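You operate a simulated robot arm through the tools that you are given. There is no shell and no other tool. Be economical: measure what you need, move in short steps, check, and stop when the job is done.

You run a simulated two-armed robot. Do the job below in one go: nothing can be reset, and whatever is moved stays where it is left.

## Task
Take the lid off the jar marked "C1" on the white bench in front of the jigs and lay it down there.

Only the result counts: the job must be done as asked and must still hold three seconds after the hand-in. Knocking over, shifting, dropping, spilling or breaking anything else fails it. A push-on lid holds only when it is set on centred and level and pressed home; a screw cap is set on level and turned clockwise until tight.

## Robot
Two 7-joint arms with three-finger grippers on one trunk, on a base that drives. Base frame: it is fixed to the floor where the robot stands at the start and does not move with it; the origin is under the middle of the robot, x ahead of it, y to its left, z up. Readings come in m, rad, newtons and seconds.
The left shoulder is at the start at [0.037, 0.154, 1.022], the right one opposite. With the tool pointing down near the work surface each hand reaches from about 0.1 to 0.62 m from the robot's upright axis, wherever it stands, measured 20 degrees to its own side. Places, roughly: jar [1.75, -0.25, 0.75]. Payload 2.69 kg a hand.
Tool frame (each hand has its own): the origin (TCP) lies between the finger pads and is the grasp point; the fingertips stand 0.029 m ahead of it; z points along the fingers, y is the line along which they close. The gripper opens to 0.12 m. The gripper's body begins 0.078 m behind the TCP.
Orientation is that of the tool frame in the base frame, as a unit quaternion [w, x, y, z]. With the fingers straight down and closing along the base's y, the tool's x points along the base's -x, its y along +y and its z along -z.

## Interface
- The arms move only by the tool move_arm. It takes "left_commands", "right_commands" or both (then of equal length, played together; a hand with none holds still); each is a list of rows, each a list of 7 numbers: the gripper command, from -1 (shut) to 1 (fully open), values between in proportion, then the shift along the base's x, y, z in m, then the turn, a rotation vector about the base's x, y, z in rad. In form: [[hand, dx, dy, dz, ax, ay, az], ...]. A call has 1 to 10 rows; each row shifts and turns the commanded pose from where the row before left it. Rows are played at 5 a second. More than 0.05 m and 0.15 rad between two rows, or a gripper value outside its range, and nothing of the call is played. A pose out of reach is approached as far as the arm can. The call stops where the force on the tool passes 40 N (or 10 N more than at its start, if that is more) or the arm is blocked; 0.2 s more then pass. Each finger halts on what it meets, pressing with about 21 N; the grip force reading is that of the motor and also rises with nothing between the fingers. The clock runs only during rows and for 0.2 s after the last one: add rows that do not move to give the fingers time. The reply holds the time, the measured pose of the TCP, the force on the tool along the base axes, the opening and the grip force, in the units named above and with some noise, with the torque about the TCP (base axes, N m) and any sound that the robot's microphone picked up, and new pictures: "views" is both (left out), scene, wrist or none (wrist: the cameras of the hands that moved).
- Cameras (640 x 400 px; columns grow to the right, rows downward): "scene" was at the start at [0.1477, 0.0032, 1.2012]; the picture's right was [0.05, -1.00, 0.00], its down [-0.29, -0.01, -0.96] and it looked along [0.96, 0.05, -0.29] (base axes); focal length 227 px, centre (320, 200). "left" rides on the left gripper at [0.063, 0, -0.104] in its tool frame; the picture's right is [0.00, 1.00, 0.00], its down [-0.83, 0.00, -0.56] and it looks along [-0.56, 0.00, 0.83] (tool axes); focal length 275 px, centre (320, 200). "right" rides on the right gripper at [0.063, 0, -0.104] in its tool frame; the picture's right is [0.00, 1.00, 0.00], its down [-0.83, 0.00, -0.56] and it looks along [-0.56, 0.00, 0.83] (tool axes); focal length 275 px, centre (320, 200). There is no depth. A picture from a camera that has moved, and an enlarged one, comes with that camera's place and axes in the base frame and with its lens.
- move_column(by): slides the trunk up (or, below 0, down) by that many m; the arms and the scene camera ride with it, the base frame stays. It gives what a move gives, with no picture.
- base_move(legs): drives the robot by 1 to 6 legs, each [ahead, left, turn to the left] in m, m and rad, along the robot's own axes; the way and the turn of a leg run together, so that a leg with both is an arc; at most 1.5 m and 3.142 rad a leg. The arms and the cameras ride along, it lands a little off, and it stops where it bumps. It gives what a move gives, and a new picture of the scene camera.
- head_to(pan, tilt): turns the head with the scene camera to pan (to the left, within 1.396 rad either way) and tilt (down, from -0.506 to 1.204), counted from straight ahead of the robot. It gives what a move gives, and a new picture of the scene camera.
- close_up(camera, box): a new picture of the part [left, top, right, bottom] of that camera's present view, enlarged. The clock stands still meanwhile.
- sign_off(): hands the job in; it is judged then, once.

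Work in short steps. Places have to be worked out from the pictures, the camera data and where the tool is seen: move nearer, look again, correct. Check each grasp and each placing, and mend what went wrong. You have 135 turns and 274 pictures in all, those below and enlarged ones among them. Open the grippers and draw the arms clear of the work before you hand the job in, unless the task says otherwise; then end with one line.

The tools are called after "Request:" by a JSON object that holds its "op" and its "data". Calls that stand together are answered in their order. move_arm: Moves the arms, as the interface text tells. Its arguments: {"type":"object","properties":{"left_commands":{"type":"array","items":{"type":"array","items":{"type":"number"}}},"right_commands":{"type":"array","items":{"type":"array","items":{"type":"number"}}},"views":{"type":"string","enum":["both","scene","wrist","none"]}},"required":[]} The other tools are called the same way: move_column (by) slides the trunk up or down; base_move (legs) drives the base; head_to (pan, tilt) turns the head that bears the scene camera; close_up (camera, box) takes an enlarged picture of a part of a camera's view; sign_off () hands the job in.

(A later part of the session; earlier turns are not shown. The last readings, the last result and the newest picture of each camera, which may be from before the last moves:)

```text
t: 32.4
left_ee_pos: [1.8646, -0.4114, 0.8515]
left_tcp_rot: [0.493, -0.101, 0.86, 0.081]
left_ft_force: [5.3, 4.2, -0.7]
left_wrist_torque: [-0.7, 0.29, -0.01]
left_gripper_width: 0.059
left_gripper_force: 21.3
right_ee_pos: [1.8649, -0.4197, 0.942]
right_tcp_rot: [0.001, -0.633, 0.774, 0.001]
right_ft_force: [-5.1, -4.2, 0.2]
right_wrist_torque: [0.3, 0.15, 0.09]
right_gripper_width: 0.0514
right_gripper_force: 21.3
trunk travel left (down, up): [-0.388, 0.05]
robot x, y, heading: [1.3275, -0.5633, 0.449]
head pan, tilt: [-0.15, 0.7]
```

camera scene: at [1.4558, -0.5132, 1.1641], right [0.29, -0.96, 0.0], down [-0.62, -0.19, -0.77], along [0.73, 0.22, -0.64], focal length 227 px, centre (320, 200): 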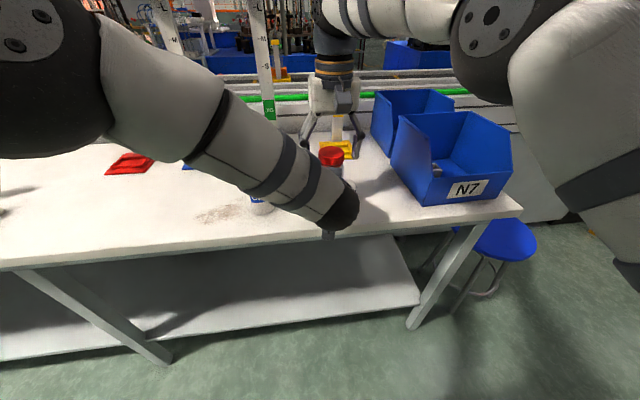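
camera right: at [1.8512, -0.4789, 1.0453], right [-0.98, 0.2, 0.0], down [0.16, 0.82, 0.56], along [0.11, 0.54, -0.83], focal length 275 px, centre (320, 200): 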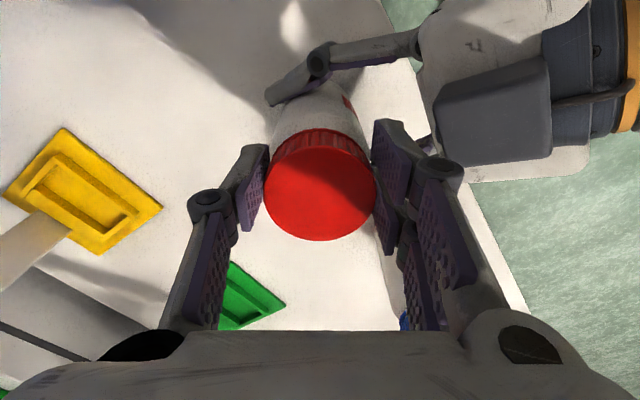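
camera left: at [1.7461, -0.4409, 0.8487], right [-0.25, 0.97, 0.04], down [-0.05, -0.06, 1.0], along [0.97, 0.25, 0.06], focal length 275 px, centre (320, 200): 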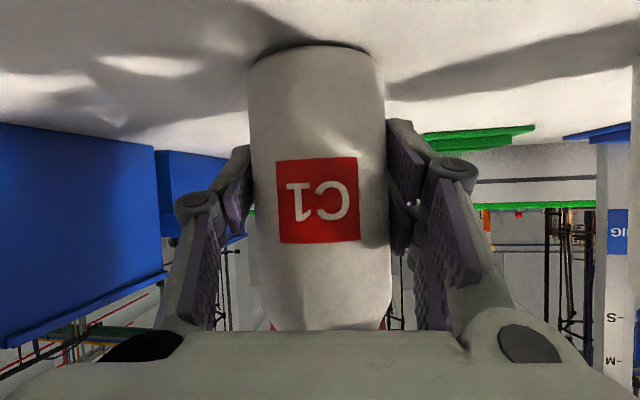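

The load has dropped to about 6 N. I continue turning.

Request:
{"op": "move_arm", "data": {"right_commands": [[-1, -0.0008, -0.001, 0.0003, 0, 0, 0.13], [-1, 0, 0, 0.0003, 0, 0, 0.13], [-1, 0, 0, 0.0003, 0, 0, 0.13], [-1, 0, 0, 0.0003, 0, 0, 0.13], [-1, 0, 0, 0, 0, 0, 0]], "left_commands": [[-1, 0, 0, 0, 0, 0, 0], [-1, 0, 0, 0, 0, 0, 0], [-1, 0, 0, 0, 0, 0, 0], [-1, 0, 0, 0, 0, 0, 0], [-1, 0, 0, 0, 0, 0, 0]], "views": "wrist"}}

```text
t: 33.6
left_ee_pos: [1.8646, -0.4091, 0.8521]
left_tcp_rot: [0.492, -0.101, 0.861, 0.081]
left_ft_force: [-1.6, -1.0, 1.6]
left_wrist_torque: [-0.09, -0.09, 0.01]
left_gripper_width: 0.0568
left_gripper_force: 21.0
right_ee_pos: [1.8652, -0.4204, 0.9428]
right_tcp_rot: [-0.001, 0.811, -0.585, 0.0]
right_ft_force: [2.9, -0.2, -3.3]
right_wrist_torque: [0.13, -0.15, -0.02]
right_gripper_width: 0.0513
right_gripper_force: 20.5
trunk travel left (down, up): [-0.388, 0.05]
robot x, y, heading: [1.3245, -0.5611, 0.446]
head pan, tilt: [-0.15, 0.7]
camera right: at [1.8852, -0.4813, 1.0469], right [-0.95, -0.32, 0.0], down [-0.27, 0.79, 0.56], along [-0.18, 0.53, -0.83], focal length 275 px, centre (320, 200)
camera left: at [1.7462, -0.4412, 0.8488], right [-0.25, 0.97, 0.04], down [-0.05, -0.06, 1.0], along [0.97, 0.25, 0.06], focal length 275 px, centre (320, 200)
```

right: 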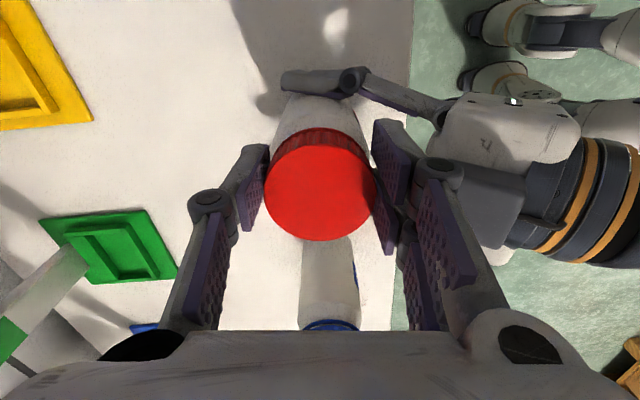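
left: 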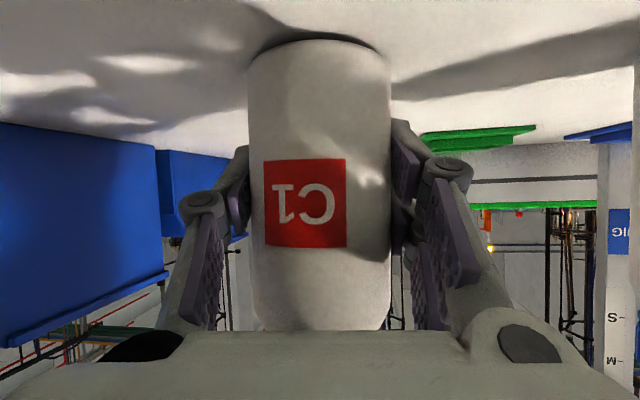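

The jar's label shifted a little in the left view and the grip width dropped, so I look closer before turning more.

Request:
{"op": "close_up", "data": {"camera": "left", "box": [160, 20, 480, 340]}}

Request:
{"op": "close_up", "data": {"camera": "right", "box": [200, 40, 520, 260]}}

```text
1.25 times, centred on (320, 180) of left
camera zoom: at [1.7462, -0.4412, 0.8488], right [-0.25, 0.97, 0.04], down [-0.05, -0.06, 1.0], along [0.97, 0.25, 0.06], focal length 344 px, centre (320, 225)
```

zoom: 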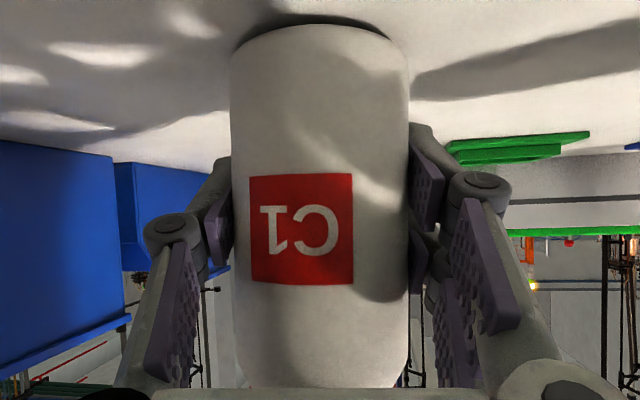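

```text
1.82 times, centred on (360, 150) of right
camera zoom: at [1.8852, -0.4813, 1.0469], right [-0.95, -0.32, 0.0], down [-0.27, 0.79, 0.56], along [-0.18, 0.53, -0.83], focal length 500 px, centre (247, 291)
```

zoom: 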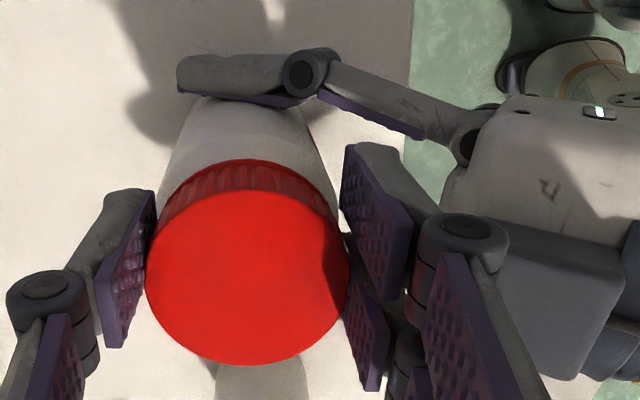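

I release the lid so the jar can settle in the left grip, which I need for regripping anyway.

Request:
{"op": "move_arm", "data": {"right_commands": [[0.0, 0, 0, 0, 0, 0, 0], [0.3, 0, 0, 0, 0, 0, 0], [0.5, 0, 0, 0, 0, 0, 0], [0.5, 0, 0, 0, 0, 0, 0]], "left_commands": [[-1, 0, 0, 0, 0, 0, 0], [-1, 0, 0, 0, 0, 0, 0], [-1, 0, 0, 0, 0, 0, 0], [-1, 0, 0, 0, 0, 0, 0]], "views": "wrist"}}

```text
t: 34.6
left_ee_pos: [1.8631, -0.4104, 0.8528]
left_tcp_rot: [0.493, -0.101, 0.861, 0.081]
left_ft_force: [-7.0, -1.5, 1.4]
left_wrist_torque: [0.07, -0.4, -0.02]
left_gripper_width: 0.057
left_gripper_force: 21.0
right_ee_pos: [1.866, -0.4212, 0.9427]
right_tcp_rot: [-0.001, 0.811, -0.586, -0.001]
right_ft_force: [6.0, 1.6, -2.8]
right_wrist_torque: [0.07, -0.21, -0.05]
right_gripper_width: 0.0859
right_gripper_force: 0.1
trunk travel left (down, up): [-0.388, 0.05]
robot x, y, heading: [1.3233, -0.5627, 0.444]
head pan, tilt: [-0.15, 0.7]
camera right: at [1.8853, -0.4815, 1.047], right [-0.95, -0.32, 0.0], down [-0.26, 0.79, 0.56], along [-0.17, 0.53, -0.83], focal length 275 px, centre (320, 200)
camera left: at [1.7462, -0.4412, 0.8488], right [-0.25, 0.97, 0.04], down [-0.05, -0.06, 1.0], along [0.97, 0.25, 0.06], focal length 275 px, centre (320, 200)
```

right: 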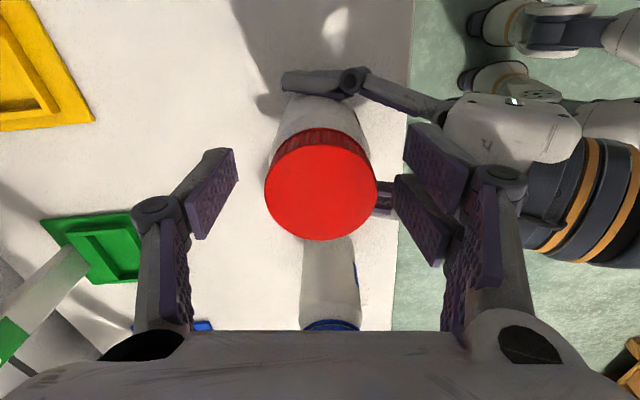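
left: 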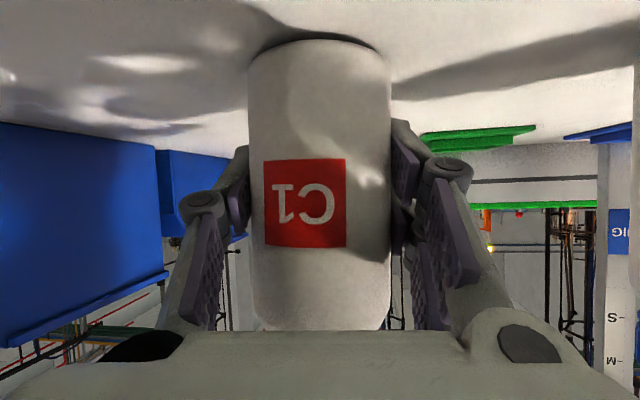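

With the right hand open, equal and opposite forces remain: the right fingertip was pressing on the left gripper's linkage. I raise the right hand clear, then regrip the jar lower with the left and keep the right's turning range away from it.

Request:
{"op": "move_arm", "data": {"right_commands": [[0.5, 0, 0, 0.02, 0, 0, 0], [0.5, 0, 0, 0.02, 0, 0, 0], [0.5, 0, 0, 0.02, 0, 0, 0], [0.5, -0.001, 0.003, 0.01, 0, 0, -0.15], [0.5, -0.001, 0.004, 0, 0, 0, -0.15], [0.5, 0, 0, 0, 0, 0, -0.15], [0.5, 0, 0, 0, 0, 0, -0.15], [0.5, 0, 0, 0, 0, 0, -0.15], [0.5, 0, 0, 0, 0, 0, -0.15], [0.5, 0, 0, 0, 0, 0, 0]], "left_commands": [[-1, 0, 0, 0, 0, 0, 0], [-1, 0, 0, 0, 0, 0, 0], [-1, 0, 0, 0, 0, 0, 0], [-1, 0, 0, 0, 0, 0, 0], [-1, 0, 0, 0, 0, 0, 0], [-1, 0, 0, 0, 0, 0, 0], [-1, 0, 0, 0, 0, 0, 0], [-1, 0, 0, 0, 0, 0, 0], [-1, 0, 0, 0, 0, 0, 0], [-1, 0, 0, 0, 0, 0, 0]], "views": "wrist"}}

```text
t: 36.8
left_ee_pos: [1.8625, -0.4099, 0.8524]
left_tcp_rot: [0.493, -0.102, 0.86, 0.082]
left_ft_force: [0.4, 0.3, -2.1]
left_wrist_torque: [0.02, 0.01, 0.03]
left_gripper_width: 0.0569
left_gripper_force: 20.6
right_ee_pos: [1.8602, -0.4152, 1.0124]
right_tcp_rot: [0.001, -0.474, 0.881, 0.0]
right_ft_force: [-0.4, -0.2, 0.6]
right_wrist_torque: [-0.02, 0.01, -0.01]
right_gripper_width: 0.09
right_gripper_force: 0.0
right hand out of reach, approached as far as the arm can: row 5
trunk travel left (down, up): [-0.388, 0.05]
robot x, y, heading: [1.3233, -0.5579, 0.447]
head pan, tilt: [-0.15, 0.7]
camera right: at [1.8244, -0.469, 1.1156], right [-0.84, 0.55, 0.0], down [0.45, 0.7, 0.56], along [0.31, 0.47, -0.83], focal length 275 px, centre (320, 200)
camera left: at [1.7462, -0.4412, 0.8489], right [-0.25, 0.97, 0.04], down [-0.05, -0.06, 1.0], along [0.97, 0.25, 0.06], focal length 275 px, centre (320, 200)
```

right: 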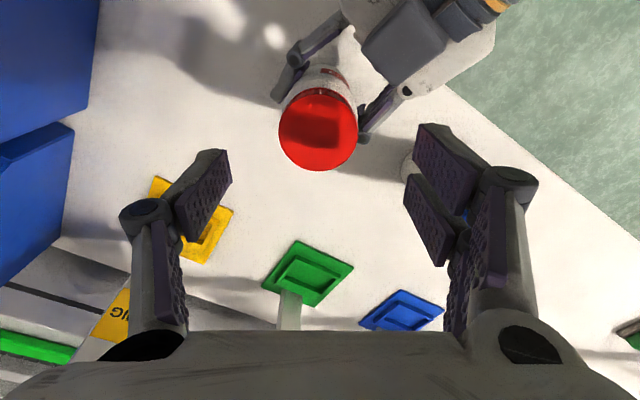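
left: 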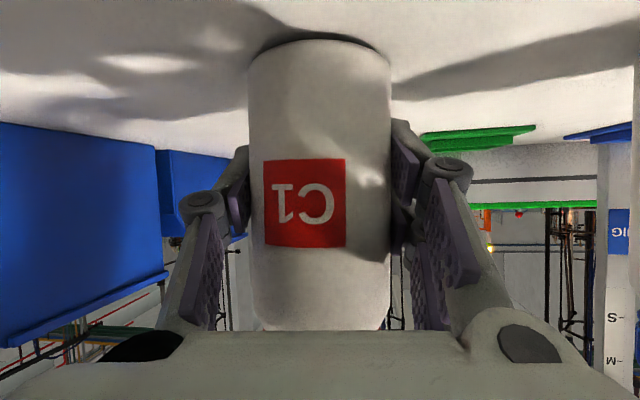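

The lid is at (1.860, -0.416) and the jar stands steady. I open the left hand, lower it 16 mm, re-centre, and grip again.

Request:
{"op": "move_arm", "data": {"left_commands": [[0.0, 0, 0, 0, 0, 0, 0], [0.3, 0, 0, 0, 0, 0, 0], [0.5, 0, 0, 0, 0, 0, 0], [0.5, -0.0055, -0.0015, -0.008, 0, 0, 0], [0.5, 0, 0, -0.008, 0, 0, 0], [0.5, 0, 0, 0, 0, 0, 0]], "views": "wrist"}}

```text
t: 38.2
left_ee_pos: [1.8571, -0.4099, 0.8361]
left_tcp_rot: [0.493, -0.101, 0.86, 0.082]
left_ft_force: [0.5, 0.3, 1.2]
left_wrist_torque: [-0.01, -0.01, 0.0]
left_gripper_width: 0.09
left_gripper_force: 0.1
right_ee_pos: [1.8577, -0.416, 1.0128]
right_tcp_rot: [0.002, -0.474, 0.881, 0.0]
right_ft_force: [0.0, -0.5, -0.4]
right_wrist_torque: [-0.02, -0.01, 0.02]
right_gripper_width: 0.0901
right_gripper_force: 0.0
trunk travel left (down, up): [-0.388, 0.05]
robot x, y, heading: [1.3265, -0.5617, 0.451]
head pan, tilt: [-0.15, 0.7]
camera left: at [1.7409, -0.442, 0.8321], right [-0.25, 0.97, 0.04], down [-0.05, -0.06, 1.0], along [0.97, 0.25, 0.06], focal length 275 px, centre (320, 200)
```

left: 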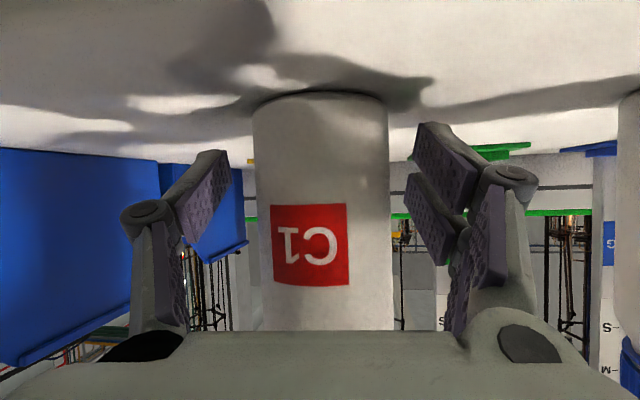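

The jar stands upright and centred. I close the left hand and turn the empty right hand back clockwise for a fresh stroke.

Request:
{"op": "move_arm", "data": {"left_commands": [[0.3, 0, 0, 0, 0, 0, 0], [0.1, 0, 0, 0, 0, 0, 0], [-0.1, 0, 0, 0, 0, 0, 0], [-1, 0, 0, 0, 0, 0, 0], [-1, 0, 0, 0, 0, 0, 0], [-1, 0, 0, 0, 0, 0, 0], [-1, 0, 0, 0, 0, 0, 0], [-1, 0, 0, 0, 0, 0, 0], [-1, 0, 0, 0, 0, 0, 0]], "right_commands": [[0.5, 0, 0, 0, 0, 0, -0.15], [0.5, 0, 0, 0, 0, 0, -0.15], [0.5, 0, 0, 0, 0, 0, -0.15], [0.5, 0, 0, 0, 0, 0, -0.15], [0.5, 0, 0, 0, 0, 0, -0.15], [0.5, 0, 0, 0, 0, 0, -0.15], [0.5, 0, 0, 0, 0, 0, -0.15], [0.5, 0, 0, 0, 0, 0, -0.15], [0.5, 0, 0, 0, 0, 0, 0]], "views": "wrist"}}

```text
t: 40.2
left_ee_pos: [1.8578, -0.411, 0.8357]
left_tcp_rot: [0.493, -0.102, 0.86, 0.082]
left_ft_force: [0.8, 0.1, 2.5]
left_wrist_torque: [-0.06, -0.03, -0.03]
left_gripper_width: 0.0572
left_gripper_force: 20.6
right_ee_pos: [1.8597, -0.4164, 1.0104]
right_tcp_rot: [0.001, 0.106, 0.994, -0.001]
right_ft_force: [0.0, -0.2, 0.9]
right_wrist_torque: [-0.01, 0.01, -0.01]
right_gripper_width: 0.09
right_gripper_force: 0.1
trunk travel left (down, up): [-0.388, 0.05]
robot x, y, heading: [1.3243, -0.5601, 0.448]
head pan, tilt: [-0.15, 0.7]
camera right: at [1.7971, -0.4035, 1.1149], right [0.21, 0.98, 0.0], down [0.81, -0.17, 0.56], along [0.55, -0.12, -0.83], focal length 275 px, centre (320, 200)
camera left: at [1.7409, -0.4421, 0.8323], right [-0.25, 0.97, 0.04], down [-0.05, -0.06, 1.0], along [0.97, 0.25, 0.06], focal length 275 px, centre (320, 200)
```

right: 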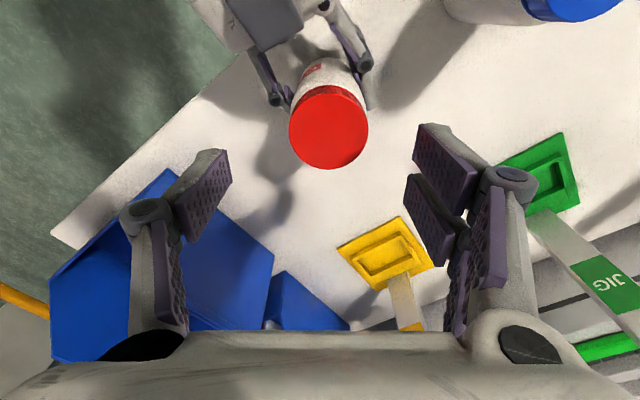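
left: 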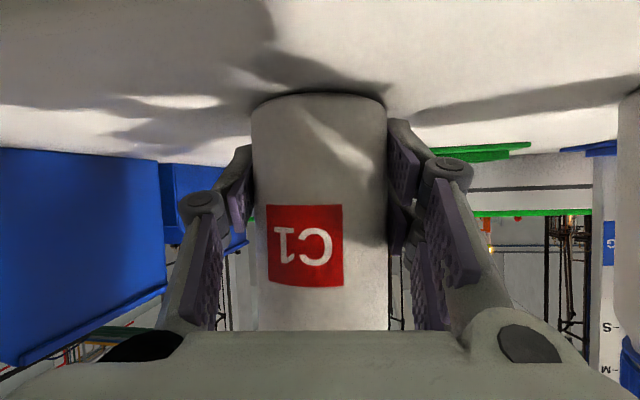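

The right yaw is now -0.21 rad and the lid is at about (1.859, -0.412). I descend so the TCP is at z≈0.947, slightly higher than last time.

Request:
{"op": "move_arm", "data": {"right_commands": [[0.5, -0.001, 0.0045, -0.016, 0, 0, 0], [0.5, 0, 0, -0.016, 0, 0, 0], [0.5, 0, 0, -0.016, 0, 0, 0], [0.5, 0, 0, -0.016, 0, 0, 0], [0.5, 0, 0, 0, 0, 0, 0]], "views": "wrist"}}

```text
t: 41.4
left_ee_pos: [1.858, -0.4097, 0.835]
left_tcp_rot: [0.494, -0.101, 0.86, 0.081]
left_ft_force: [0.9, 0.0, 2.3]
left_wrist_torque: [-0.15, -0.06, -0.05]
left_gripper_width: 0.057
left_gripper_force: 21.4
right_ee_pos: [1.8694, -0.3998, 0.9531]
right_tcp_rot: [-0.001, 0.105, 0.994, -0.003]
right_ft_force: [0.4, 0.4, -0.9]
right_wrist_torque: [0.0, -0.03, -0.02]
right_gripper_width: 0.0898
right_gripper_force: 0.1
right hand out of reach, approached as far as the arm can: row 2, 3, 4
trunk travel left (down, up): [-0.388, 0.05]
robot x, y, heading: [1.3237, -0.5592, 0.447]
head pan, tilt: [-0.15, 0.7]
camera right: at [1.808, -0.3871, 1.0568], right [0.2, 0.98, 0.0], down [0.81, -0.17, 0.56], along [0.54, -0.12, -0.83], focal length 275 px, centre (320, 200)
```

right: 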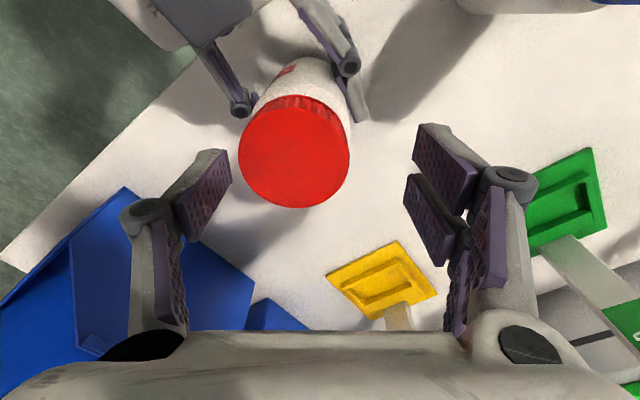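

The arm nears a joint limit at this yaw and drifted. I raise it, turn to yaw≈0.2, and re-align.

Request:
{"op": "move_arm", "data": {"right_commands": [[0.5, 0, 0, 0.025, 0, 0, 0], [0.5, 0, 0, 0.025, 0, 0, 0], [0.5, 0, 0, 0, 0, 0, 0.14], [0.5, 0, 0, 0, 0, 0, 0.14], [0.5, 0, 0, 0, 0, 0, 0.14], [0.5, 0, 0, 0, 0, 0, 0]], "views": "wrist"}}

```text
t: 42.8
left_ee_pos: [1.8574, -0.4102, 0.8351]
left_tcp_rot: [0.493, -0.103, 0.86, 0.083]
left_ft_force: [-0.4, 0.1, 4.1]
left_wrist_torque: [-0.11, -0.02, -0.06]
left_gripper_width: 0.0568
left_gripper_force: 20.7
right_ee_pos: [1.8592, -0.407, 0.9968]
right_tcp_rot: [0.001, -0.106, 0.994, 0.0]
right_ft_force: [-1.2, 1.0, 0.0]
right_wrist_torque: [-0.01, -0.05, -0.03]
right_gripper_width: 0.0899
right_gripper_force: 0.0
right hand out of reach, approached as far as the arm can: row 1, 2
trunk travel left (down, up): [-0.388, 0.05]
robot x, y, heading: [1.3266, -0.5606, 0.442]
head pan, tilt: [-0.15, 0.7]
camera right: at [1.7978, -0.4217, 1.1019], right [-0.21, 0.98, 0.0], down [0.81, 0.18, 0.56], along [0.55, 0.12, -0.83], focal length 275 px, centre (320, 200)
```

right: 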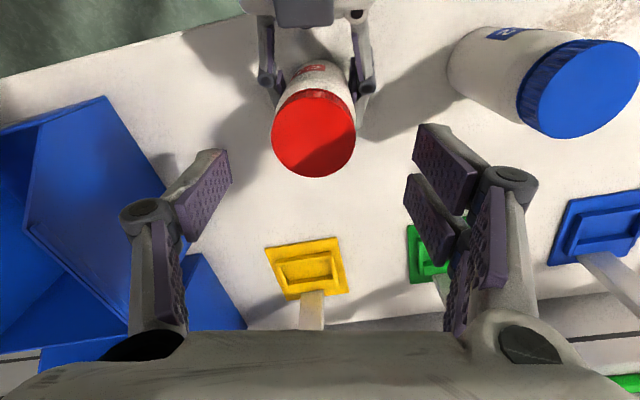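

The lid is at (1.858, -0.413). I align and descend.

Request:
{"op": "move_arm", "data": {"right_commands": [[0.5, -0.001, -0.0055, -0.017, 0, 0, 0], [0.5, 0, 0, -0.017, 0, 0, 0], [0.5, 0, 0, -0.017, 0, 0, 0], [0.5, 0, 0, 0, 0, 0, 0]], "views": "wrist"}}

```text
t: 43.8
left_ee_pos: [1.8575, -0.4113, 0.8364]
left_tcp_rot: [0.493, -0.102, 0.86, 0.082]
left_ft_force: [0.8, 0.5, 4.0]
left_wrist_torque: [-0.09, -0.03, 0.01]
left_gripper_width: 0.0571
left_gripper_force: 20.3
right_ee_pos: [1.8588, -0.4156, 0.9463]
right_tcp_rot: [0.002, -0.105, 0.994, 0.0]
right_ft_force: [-0.5, -0.1, 1.0]
right_wrist_torque: [0.0, -0.01, -0.01]
right_gripper_width: 0.0899
right_gripper_force: 0.1
trunk travel left (down, up): [-0.388, 0.05]
robot x, y, heading: [1.3225, -0.5581, 0.448]
head pan, tilt: [-0.15, 0.7]
camera right: at [1.797, -0.4289, 1.0509], right [-0.21, 0.98, 0.0], down [0.81, 0.18, 0.56], along [0.55, 0.12, -0.83], focal length 275 px, centre (320, 200)
```

right: 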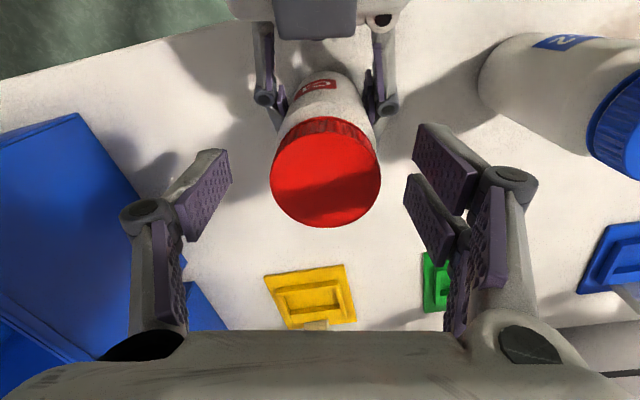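

The lid centre is (1.856, -0.4135), within 3 mm. I make a small correction and grip.

Request:
{"op": "move_arm", "data": {"right_commands": [[0.5, -0.003, 0.002, -0.001, 0, 0, 0], [0.3, 0, 0, 0, 0, 0, 0], [0.1, 0, 0, 0, 0, 0, 0], [-0.05, 0, 0, 0, 0, 0, 0], [-1, 0, 0, 0, 0, 0, 0], [-1, 0, 0, 0, 0, 0, 0]], "views": "none"}}

```text
t: 45.2
left_ee_pos: [1.8571, -0.4107, 0.8349]
left_tcp_rot: [0.494, -0.102, 0.86, 0.081]
left_ft_force: [1.6, 1.1, 4.1]
left_wrist_torque: [-0.38, -0.11, 0.02]
left_gripper_width: 0.0569
left_gripper_force: 20.3
right_ee_pos: [1.8564, -0.4124, 0.9467]
right_tcp_rot: [0.001, -0.105, 0.994, -0.001]
right_ft_force: [0.1, -1.1, 1.0]
right_wrist_torque: [0.11, 0.0, -0.03]
right_gripper_width: 0.0515
right_gripper_force: 21.0
trunk travel left (down, up): [-0.388, 0.05]
robot x, y, heading: [1.326, -0.5608, 0.443]
head pan, tilt: [-0.15, 0.7]
```

Gripped with little side load. I turn about 0.8 rad counterclockwise.

Request:
{"op": "move_arm", "data": {"right_commands": [[-1, 0, 0, 0.0003, 0, 0, 0.12], [-1, 0, 0, 0.0003, 0, 0, 0.12], [-1, 0, 0, 0.0003, 0, 0, 0.12], [-1, 0, 0, 0.0003, 0, 0, 0.12], [-1, 0, 0, 0.0003, 0, 0, 0.12], [-1, 0, 0, 0.0003, 0, 0, 0.12], [-1, 0, 0, 0, 0, 0, 0]], "left_commands": [[-1, 0, 0, 0, 0, 0, 0], [-1, 0, 0, 0, 0, 0, 0], [-1, 0, 0, 0, 0, 0, 0], [-1, 0, 0, 0, 0, 0, 0], [-1, 0, 0, 0, 0, 0, 0], [-1, 0, 0, 0, 0, 0, 0], [-1, 0, 0, 0, 0, 0, 0]], "views": "wrist"}}

```text
t: 46.8
left_ee_pos: [1.8573, -0.4094, 0.8344]
left_tcp_rot: [0.492, -0.102, 0.86, 0.082]
left_ft_force: [-9.8, 16.9, -0.5]
left_wrist_torque: [-1.14, -0.81, 0.08]
left_gripper_width: 0.059
left_gripper_force: 21.3
right_ee_pos: [1.8565, -0.4126, 0.9467]
right_tcp_rot: [0.0, -0.448, 0.894, -0.002]
right_ft_force: [9.7, -17.0, 0.5]
right_wrist_torque: [-0.77, -0.34, -0.16]
right_gripper_width: 0.0517
right_gripper_force: 21.7
trunk travel left (down, up): [-0.388, 0.05]
robot x, y, heading: [1.3242, -0.5588, 0.447]
head pan, tilt: [-0.15, 0.7]
camera right: at [1.8181, -0.4638, 1.0524], right [-0.8, 0.59, 0.0], down [0.49, 0.67, 0.56], along [0.33, 0.45, -0.83], focal length 275 px, centre (320, 200)
camera left: at [1.7409, -0.4415, 0.8317], right [-0.25, 0.97, 0.04], down [-0.05, -0.06, 1.0], along [0.97, 0.25, 0.06], focal length 275 px, centre (320, 200)
```

right: 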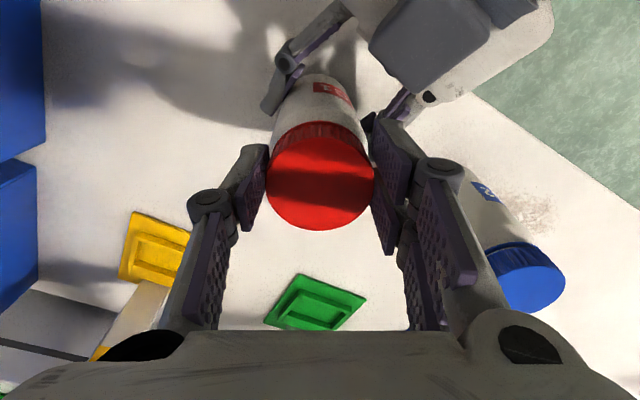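
left: 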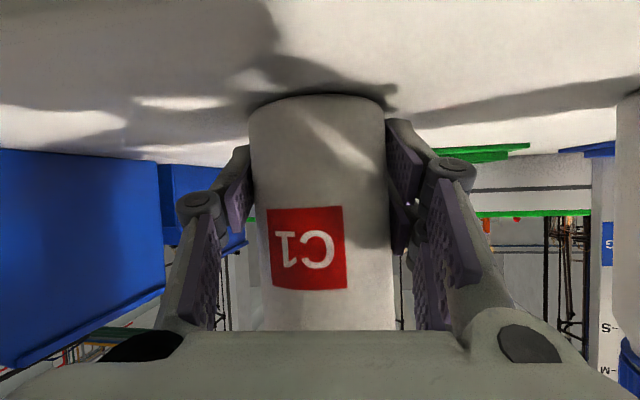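

The lid turned with a side load of about 19 N, which fits a 1–2 mm eccentricity against stiff arms. I relieve it and turn a bit more.

Request:
{"op": "move_arm", "data": {"right_commands": [[-1, 0.0008, -0.0015, 0, 0, 0, 0], [-1, 0.0006, -0.0008, 0.0005, 0, 0, 0.1], [-1, 0.0003, -0.0003, 0.0005, 0, 0, 0.1], [-1, 0, 0, 0.0005, 0, 0, 0.1], [-1, 0, 0, 0, 0, 0, 0]], "left_commands": [[-1, 0, 0, 0, 0, 0, 0], [-1, 0, 0, 0, 0, 0, 0], [-1, 0, 0, 0, 0, 0, 0], [-1, 0, 0, 0, 0, 0, 0], [-1, 0, 0, 0, 0, 0, 0]], "views": "none"}}

```text
t: 48.0
left_ee_pos: [1.8581, -0.4104, 0.835]
left_tcp_rot: [0.494, -0.102, 0.86, 0.081]
left_ft_force: [-10.7, 12.7, 1.4]
left_wrist_torque: [-0.94, -0.88, 0.05]
left_gripper_width: 0.0588
left_gripper_force: 20.9
right_ee_pos: [1.8576, -0.4147, 0.9506]
right_tcp_rot: [0.002, -0.577, 0.817, -0.001]
right_ft_force: [10.4, -12.7, -3.0]
right_wrist_torque: [-0.51, -0.3, -0.1]
right_gripper_width: 0.0517
right_gripper_force: 21.4
trunk travel left (down, up): [-0.388, 0.05]
robot x, y, heading: [1.324, -0.5584, 0.446]
head pan, tilt: [-0.15, 0.7]
```

The lid rose about 4 mm with only 3 N down-pull. I test whether it is free by lifting gently a few millimetres.

Request:
{"op": "move_arm", "data": {"right_commands": [[-1, 0.0005, -0.0007, 0.002, 0, 0, 0], [-1, 0, 0, 0.002, 0, 0, 0], [-1, 0, 0, 0, 0, 0, 0]], "left_commands": [[-1, 0, 0, 0, 0, 0, 0], [-1, 0, 0, 0, 0, 0, 0], [-1, 0, 0, 0, 0, 0, 0]], "views": "wrist"}}

```text
t: 48.8
left_ee_pos: [1.8592, -0.4109, 0.836]
left_tcp_rot: [0.494, -0.102, 0.859, 0.082]
left_ft_force: [-3.7, 7.9, 14.1]
left_wrist_torque: [-0.81, -0.34, -0.04]
left_gripper_width: 0.0596
left_gripper_force: 21.6
right_ee_pos: [1.8564, -0.4147, 0.9534]
right_tcp_rot: [-0.001, -0.577, 0.817, 0.0]
right_ft_force: [3.7, -8.3, -15.1]
right_wrist_torque: [-0.19, -0.08, 0.0]
right_gripper_width: 0.0518
right_gripper_force: 20.9
trunk travel left (down, up): [-0.388, 0.05]
robot x, y, heading: [1.3246, -0.5594, 0.445]
head pan, tilt: [-0.15, 0.7]
camera right: at [1.8355, -0.4746, 1.0575], right [-0.94, 0.33, 0.0], down [0.27, 0.78, 0.56], along [0.18, 0.53, -0.83], focal length 275 px, centre (320, 200)
camera left: at [1.7416, -0.4419, 0.8328], right [-0.25, 0.97, 0.04], down [-0.05, -0.06, 1.0], along [0.97, 0.25, 0.07], focal length 275 px, centre (320, 200)
```

right: 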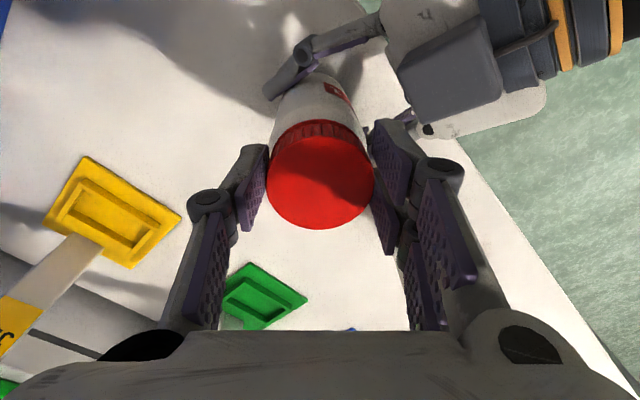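
left: 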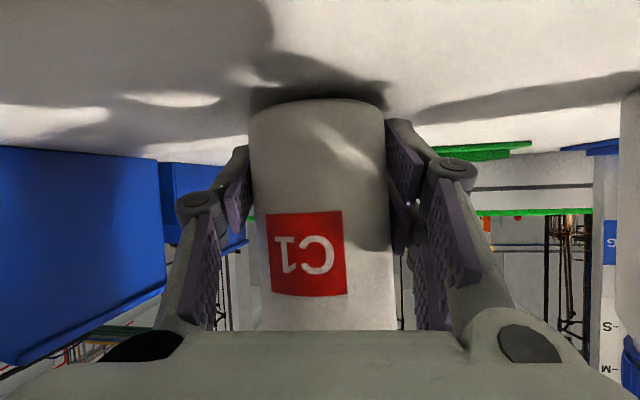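

It is still threaded: a 15 N pull lifted the jar slightly. I lower it back, release, and turn back for another stroke.

Request:
{"op": "move_arm", "data": {"right_commands": [[-1, 0, 0, -0.003, 0, 0, 0], [-1, 0, 0, -0.003, 0, 0, 0], [-1, 0, 0, -0.001, 0, 0, 0], [0.1, 0, 0, 0, 0, 0, 0], [0.4, 0, 0, 0, 0, 0, 0], [0.5, 0, 0, 0, 0, 0, 0], [0.5, 0, 0, 0.025, 0, 0, 0], [0.5, 0, 0, 0.025, 0, 0, 0], [0.5, 0, 0, 0, 0, 0, 0]], "left_commands": [[-1, 0, 0, 0, 0, 0, 0], [-1, 0, 0, 0, 0, 0, 0], [-1, 0, 0, 0, 0, 0, 0], [-1, 0, 0, 0, 0, 0, 0], [-1, 0, 0, 0, 0, 0, 0], [-1, 0, 0, 0, 0, 0, 0], [-1, 0, 0, 0, 0, 0, 0], [-1, 0, 0, 0, 0, 0, 0], [-1, 0, 0, 0, 0, 0, 0]], "views": "wrist"}}

Request:
{"op": "move_arm", "data": {"right_commands": [[0.5, 0, 0, 0, 0, 0, -0.14], [0.5, 0, 0, 0, 0, 0, -0.14], [0.5, 0, 0, 0, 0, 0, -0.14], [0.5, 0, 0, 0, 0, 0, -0.14], [0.5, 0, 0, 0, 0, 0, -0.14], [0.5, 0, 0, 0, 0, 0, -0.14], [0.5, 0, 0, 0, 0, 0, -0.14], [0.5, 0, 0, 0, 0, 0, 0]], "views": "wrist"}}

```text
t: 50.8
left_ee_pos: [1.8571, -0.4103, 0.8347]
left_tcp_rot: [0.493, -0.102, 0.86, 0.081]
left_ft_force: [-0.7, 0.1, -2.9]
left_wrist_torque: [0.05, 0.01, 0.02]
left_gripper_width: 0.0569
left_gripper_force: 20.9
right_ee_pos: [1.8574, -0.4138, 0.9964]
right_tcp_rot: [0.001, -0.577, 0.816, 0.0]
right_ft_force: [0.1, -0.3, 0.5]
right_wrist_torque: [-0.01, 0.0, 0.01]
right_gripper_width: 0.09
right_gripper_force: 0.1
trunk travel left (down, up): [-0.388, 0.05]
robot x, y, heading: [1.3258, -0.5591, 0.446]
head pan, tilt: [-0.15, 0.7]
camera right: at [1.8365, -0.4747, 1.0999], right [-0.94, 0.33, 0.0], down [0.27, 0.78, 0.56], along [0.19, 0.53, -0.83], focal length 275 px, centre (320, 200)
camera left: at [1.741, -0.442, 0.832], right [-0.25, 0.97, 0.04], down [-0.05, -0.06, 1.0], along [0.97, 0.25, 0.06], focal length 275 px, centre (320, 200)
```

right: 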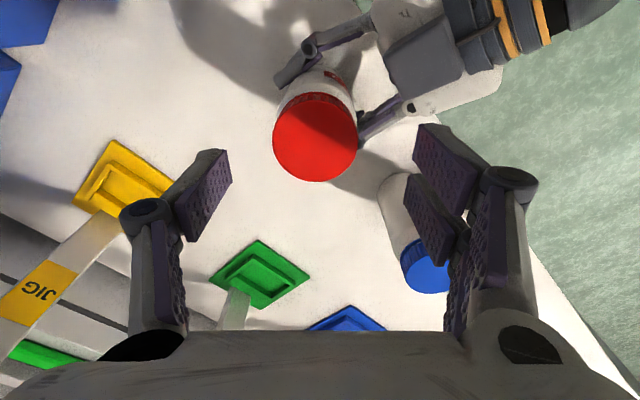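
left: 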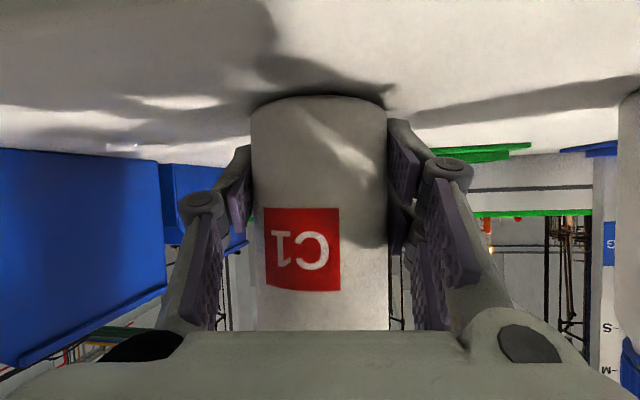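

```text
t: 52.6
left_ee_pos: [1.8584, -0.4115, 0.834]
left_tcp_rot: [0.493, -0.102, 0.86, 0.082]
left_ft_force: [-0.2, -0.3, -2.0]
left_wrist_torque: [-0.01, 0.0, 0.01]
left_gripper_width: 0.0573
left_gripper_force: 21.2
right_ee_pos: [1.8591, -0.4144, 0.9952]
right_tcp_rot: [0.001, -0.123, 0.992, -0.001]
right_ft_force: [0.7, -0.8, 0.1]
right_wrist_torque: [0.0, -0.02, 0.0]
right_gripper_width: 0.0902
right_gripper_force: 0.0
trunk travel left (down, up): [-0.388, 0.05]
robot x, y, heading: [1.3259, -0.5614, 0.442]
head pan, tilt: [-0.15, 0.7]
camera right: at [1.797, -0.4311, 1.0996], right [-0.25, 0.97, 0.0], down [0.8, 0.21, 0.56], along [0.54, 0.14, -0.83], focal length 275 px, centre (320, 200)
```

right: 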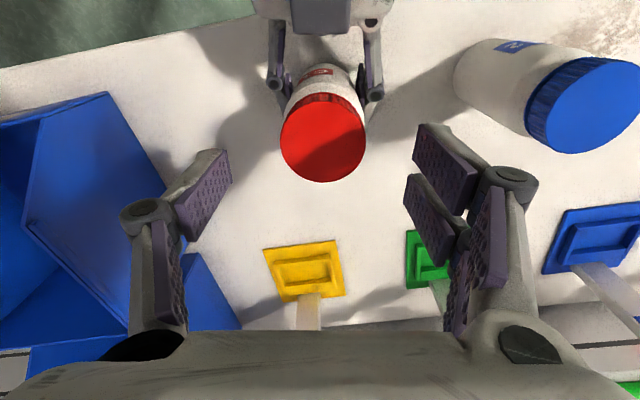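

Averaging the two views, the lid axis is at about (1.858, -0.4155); my last grip was about 2.5 mm off. I descend there and grip.

Request:
{"op": "move_arm", "data": {"right_commands": [[0.5, -0.001, -0.001, -0.016, 0, 0, 0], [0.5, 0, 0, -0.016, 0, 0, 0], [0.5, 0, 0, -0.014, 0, 0, 0], [0.3, 0, 0, 0, 0, 0, 0], [0.1, 0, 0, 0, 0, 0, 0], [-0.05, 0, 0, 0, 0, 0, 0], [-1, 0, 0, 0, 0, 0, 0], [-1, 0, 0, 0, 0, 0, 0]], "views": "none"}}

Request:
{"op": "move_arm", "data": {"right_commands": [[-1, 0, 0, 0.0003, 0, 0, 0.12], [-1, 0, 0, 0.0003, 0, 0, 0.12], [-1, 0, 0, 0.0003, 0, 0, 0.12], [-1, 0, 0, 0.0003, 0, 0, 0.12], [-1, 0, 0, 0.0003, 0, 0, 0.12], [-1, 0, 0, 0, 0, 0, 0]], "views": "none"}}

```text
t: 54.4
left_ee_pos: [1.8582, -0.4112, 0.8338]
left_tcp_rot: [0.493, -0.1, 0.861, 0.08]
left_ft_force: [3.4, -9.3, -3.2]
left_wrist_torque: [0.46, 0.18, -0.03]
left_gripper_width: 0.0573
left_gripper_force: 21.3
right_ee_pos: [1.8564, -0.4154, 0.9492]
right_tcp_rot: [0.001, -0.125, 0.992, 0.0]
right_ft_force: [-2.4, 9.4, 1.2]
right_wrist_torque: [0.59, 0.17, 0.07]
right_gripper_width: 0.0521
right_gripper_force: 20.9
trunk travel left (down, up): [-0.388, 0.05]
robot x, y, heading: [1.3238, -0.5549, 0.445]
head pan, tilt: [-0.15, 0.7]
```

```text
t: 55.8
left_ee_pos: [1.8575, -0.4107, 0.8356]
left_tcp_rot: [0.493, -0.103, 0.86, 0.082]
left_ft_force: [-6.0, -4.3, 3.1]
left_wrist_torque: [0.19, -0.35, -0.06]
left_gripper_width: 0.0568
left_gripper_force: 20.8
right_ee_pos: [1.8576, -0.4176, 0.9506]
right_tcp_rot: [0.0, -0.413, 0.911, -0.002]
right_ft_force: [4.4, 5.6, -5.6]
right_wrist_torque: [0.23, -0.18, 0.0]
right_gripper_width: 0.0523
right_gripper_force: 21.3
trunk travel left (down, up): [-0.388, 0.05]
robot x, y, heading: [1.3257, -0.5609, 0.443]
head pan, tilt: [-0.15, 0.7]
```

Side forces are now small. I continue the stroke without extra lift.

Request:
{"op": "move_arm", "data": {"right_commands": [[-1, 0, 0, 0, 0, 0, 0.12], [-1, 0, 0, 0, 0, 0, 0.12], [-1, 0, 0, 0.0003, 0, 0, 0.12], [-1, 0, 0, 0.0003, 0, 0, 0.12], [-1, 0, 0, 0.0003, 0, 0, 0.12], [-1, 0, 0, 0, 0, 0, 0]], "left_commands": [[-1, 0, 0, 0, 0, 0, 0], [-1, 0, 0, 0, 0, 0, 0], [-1, 0, 0, 0, 0, 0, 0], [-1, 0, 0, 0, 0, 0, 0], [-1, 0, 0, 0, 0, 0, 0], [-1, 0, 0, 0, 0, 0, 0]], "views": "wrist"}}

```text
t: 57.2
left_ee_pos: [1.8572, -0.4097, 0.8357]
left_tcp_rot: [0.493, -0.103, 0.86, 0.083]
left_ft_force: [-8.3, 14.9, 0.0]
left_wrist_torque: [-0.97, -0.59, 0.03]
left_gripper_width: 0.0576
left_gripper_force: 20.9
right_ee_pos: [1.8583, -0.4166, 0.9514]
right_tcp_rot: [0.001, -0.664, 0.748, 0.0]
right_ft_force: [8.7, -14.6, -1.7]
right_wrist_torque: [-0.83, -0.41, -0.1]
right_gripper_width: 0.0518
right_gripper_force: 20.9
trunk travel left (down, up): [-0.388, 0.05]
robot x, y, heading: [1.327, -0.5598, 0.448]
head pan, tilt: [-0.15, 0.7]
camera right: at [1.8501, -0.4796, 1.0558], right [-0.99, 0.11, 0.0], down [0.09, 0.83, 0.56], along [0.07, 0.55, -0.83], focal length 275 px, centre (320, 200)
camera left: at [1.7411, -0.4411, 0.8319], right [-0.26, 0.97, 0.04], down [-0.05, -0.06, 1.0], along [0.97, 0.25, 0.06], focal length 275 px, centre (320, 200)
```

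right: 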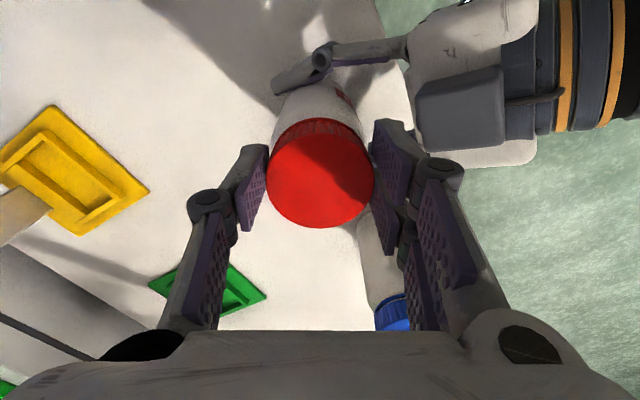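
left: 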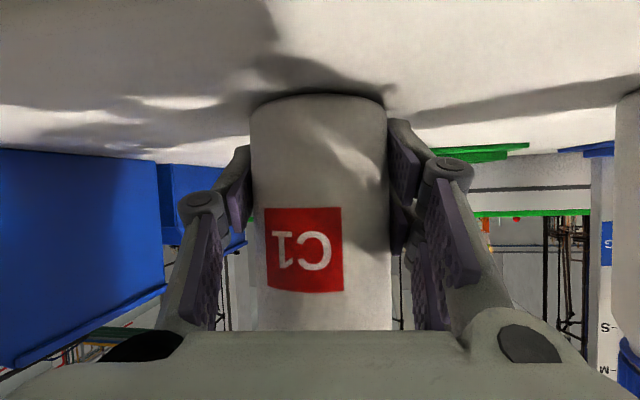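

Total turn is about 3.5 rad. I release and turn back for the next stroke.

Request:
{"op": "move_arm", "data": {"right_commands": [[0.1, 0, 0, 0, 0, 0, 0], [0.4, 0, 0, 0, 0, 0, 0], [0.5, 0, 0, 0.02, 0, 0, 0], [0.5, 0, 0, 0.025, 0, 0, 0], [0.5, 0, 0, 0, 0, 0, -0.15], [0.5, 0, 0, 0, 0, 0, -0.15], [0.5, 0, 0, 0, 0, 0, -0.15], [0.5, 0, 0, 0, 0, 0, -0.15], [0.5, 0, 0, 0, 0, 0, -0.15], [0.5, 0, 0, 0, 0, 0, 0]], "views": "wrist"}}

Request:
{"op": "move_arm", "data": {"right_commands": [[0.5, 0, 0, 0, 0, 0, -0.15], [0.5, 0, 0, 0, 0, 0, -0.15], [0.5, 0, 0, 0, 0, 0, -0.15], [0.5, 0, 0, 0, 0, 0, 0]], "views": "wrist"}}

```text
t: 59.4
left_ee_pos: [1.8589, -0.4108, 0.8355]
left_tcp_rot: [0.492, -0.102, 0.861, 0.082]
left_ft_force: [-0.9, -0.1, -1.6]
left_wrist_torque: [-0.01, 0.02, -0.01]
left_gripper_width: 0.0568
left_gripper_force: 21.2
right_ee_pos: [1.8578, -0.4162, 0.9966]
right_tcp_rot: [0.001, -0.343, 0.939, -0.001]
right_ft_force: [0.3, 0.1, 1.2]
right_wrist_torque: [0.0, -0.02, -0.01]
right_gripper_width: 0.09
right_gripper_force: 0.1
trunk travel left (down, up): [-0.388, 0.05]
robot x, y, heading: [1.3296, -0.5623, 0.445]
head pan, tilt: [-0.15, 0.7]
camera right: at [1.8086, -0.4582, 1.101], right [-0.65, 0.76, 0.0], down [0.63, 0.54, 0.56], along [0.43, 0.36, -0.83], focal length 275 px, centre (320, 200)
```

right: 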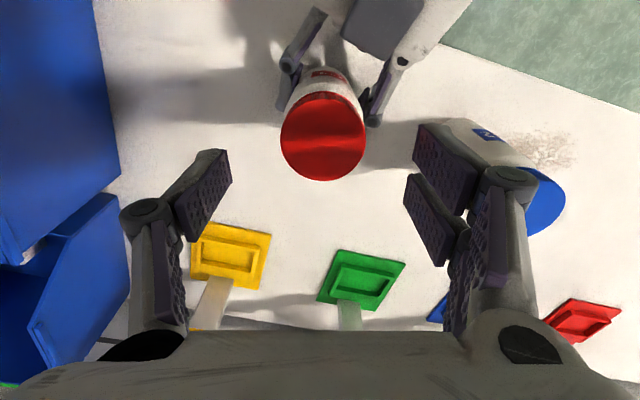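

```text
t: 60.4
left_ee_pos: [1.8577, -0.4109, 0.8345]
left_tcp_rot: [0.492, -0.103, 0.861, 0.082]
left_ft_force: [-0.1, 0.1, -0.8]
left_wrist_torque: [0.02, 0.0, -0.02]
left_gripper_width: 0.057
left_gripper_force: 21.1
right_ee_pos: [1.8584, -0.4173, 0.9979]
right_tcp_rot: [0.001, -0.125, 0.992, -0.001]
right_ft_force: [-0.1, 0.3, 0.0]
right_wrist_torque: [0.01, 0.01, 0.01]
right_gripper_width: 0.09
right_gripper_force: 0.1
trunk travel left (down, up): [-0.388, 0.05]
robot x, y, heading: [1.322, -0.5601, 0.45]
head pan, tilt: [-0.15, 0.7]
camera right: at [1.7958, -0.4327, 1.1015], right [-0.25, 0.97, 0.0], down [0.8, 0.21, 0.56], along [0.54, 0.14, -0.83], focal length 275 px, centre (320, 200)
```

right: 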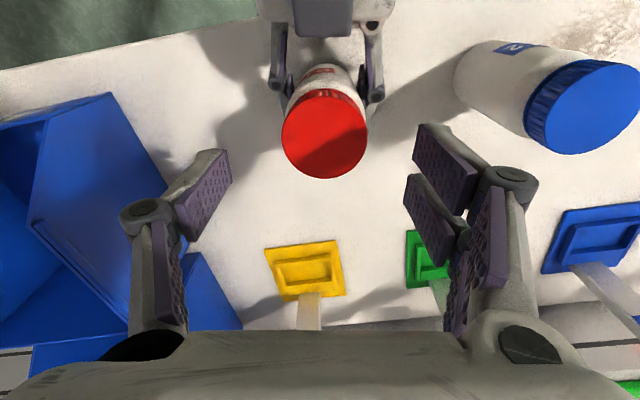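

I grip again at (1.856, -0.416) and turn.

Request:
{"op": "move_arm", "data": {"right_commands": [[0.5, -0.002, 0.0008, -0.016, 0, 0, 0], [0.5, 0, 0, -0.016, 0, 0, 0], [0.5, 0, 0, -0.015, 0, 0, 0], [0.3, 0, 0, 0, 0, 0, 0], [0.1, 0, 0, 0, 0, 0, 0], [-0.05, 0, 0, 0, 0, 0, 0], [-1, 0, 0, 0, 0, 0, 0], [-1, 0, 0, 0, 0, 0, 0]], "views": "none"}}

Request:
{"op": "move_arm", "data": {"right_commands": [[-1, 0, 0, 0.0002, 0, 0, 0.12], [-1, 0, 0, 0.0002, 0, 0, 0.12], [-1, 0, 0, 0.0002, 0, 0, 0.12], [-1, 0, 0, 0.0002, 0, 0, 0.12], [-1, 0, 0, 0.0002, 0, 0, 0.12], [-1, 0.0003, -0.0004, 0.0002, 0, 0, 0.12], [-1, 0.0003, -0.0004, 0.0002, 0, 0, 0.12], [-1, 0.0003, -0.0004, 0.0002, 0, 0, 0.12], [-1, 0, 0, 0, 0, 0, 0]], "views": "none"}}

```text
t: 62.2
left_ee_pos: [1.8578, -0.4105, 0.8344]
left_tcp_rot: [0.492, -0.101, 0.861, 0.081]
left_ft_force: [2.7, -7.3, -2.4]
left_wrist_torque: [0.42, 0.16, -0.01]
left_gripper_width: 0.0568
left_gripper_force: 21.4
right_ee_pos: [1.855, -0.4165, 0.9499]
right_tcp_rot: [0.001, -0.125, 0.992, 0.0]
right_ft_force: [-2.8, 7.1, 0.7]
right_wrist_torque: [0.38, 0.14, 0.05]
right_gripper_width: 0.0519
right_gripper_force: 20.7
trunk travel left (down, up): [-0.388, 0.05]
robot x, y, heading: [1.3283, -0.5594, 0.444]
head pan, tilt: [-0.15, 0.7]
```

```text
t: 64.2
left_ee_pos: [1.8587, -0.4102, 0.8351]
left_tcp_rot: [0.492, -0.103, 0.86, 0.082]
left_ft_force: [-7.8, 4.5, 0.3]
left_wrist_torque: [-0.22, -0.4, 0.0]
left_gripper_width: 0.0568
left_gripper_force: 21.6
right_ee_pos: [1.856, -0.4165, 0.9525]
right_tcp_rot: [0.0, -0.57, 0.822, 0.0]
right_ft_force: [9.4, -4.9, -2.1]
right_wrist_torque: [-0.28, -0.61, -0.06]
right_gripper_width: 0.0519
right_gripper_force: 21.2
trunk travel left (down, up): [-0.388, 0.05]
robot x, y, heading: [1.3267, -0.56, 0.441]
head pan, tilt: [-0.15, 0.7]
```

Total turn is about 4.5 rad. I test a gentle lift of 4 mm.

Request:
{"op": "move_arm", "data": {"right_commands": [[-1, 0.0005, -0.0003, 0.002, 0, 0, 0], [-1, 0, 0, 0.002, 0, 0, 0], [-1, 0, 0, 0, 0, 0, 0]], "left_commands": [[-1, 0, 0, 0, 0, 0, 0], [-1, 0, 0, 0, 0, 0, 0], [-1, 0, 0, 0, 0, 0, 0]], "views": "wrist"}}

```text
t: 65.0
left_ee_pos: [1.859, -0.4091, 0.8367]
left_tcp_rot: [0.494, -0.103, 0.859, 0.082]
left_ft_force: [-3.2, 3.8, 17.3]
left_wrist_torque: [-0.19, -0.18, -0.01]
left_gripper_width: 0.057
left_gripper_force: 21.0
right_ee_pos: [1.8566, -0.4168, 0.9559]
right_tcp_rot: [0.0, -0.569, 0.822, 0.0]
right_ft_force: [2.9, -4.3, -19.7]
right_wrist_torque: [-0.41, -0.1, -0.03]
right_gripper_width: 0.0522
right_gripper_force: 21.0
trunk travel left (down, up): [-0.388, 0.05]
robot x, y, heading: [1.3258, -0.559, 0.452]
head pan, tilt: [-0.15, 0.7]
camera right: at [1.8345, -0.4763, 1.0593], right [-0.94, 0.35, 0.0], down [0.29, 0.78, 0.55], along [0.19, 0.52, -0.83], focal length 275 px, centre (320, 200)
camera left: at [1.742, -0.4416, 0.8332], right [-0.25, 0.97, 0.04], down [-0.06, -0.06, 1.0], along [0.97, 0.25, 0.07], focal length 275 px, centre (320, 200)
```

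right: 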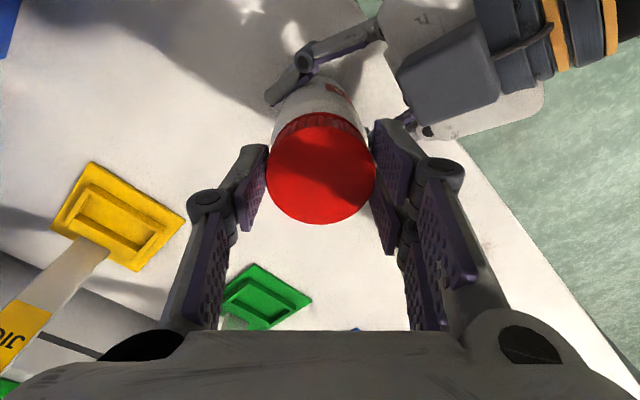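
left: 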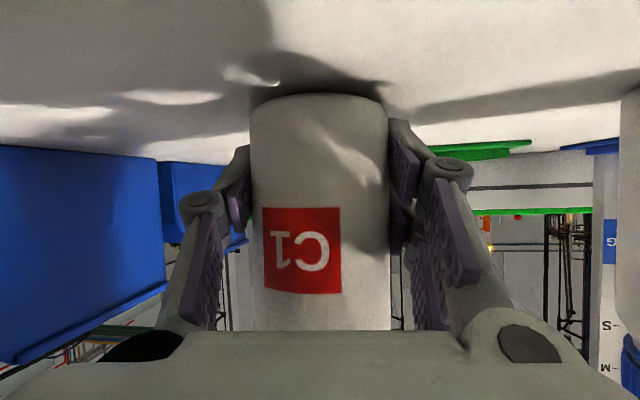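

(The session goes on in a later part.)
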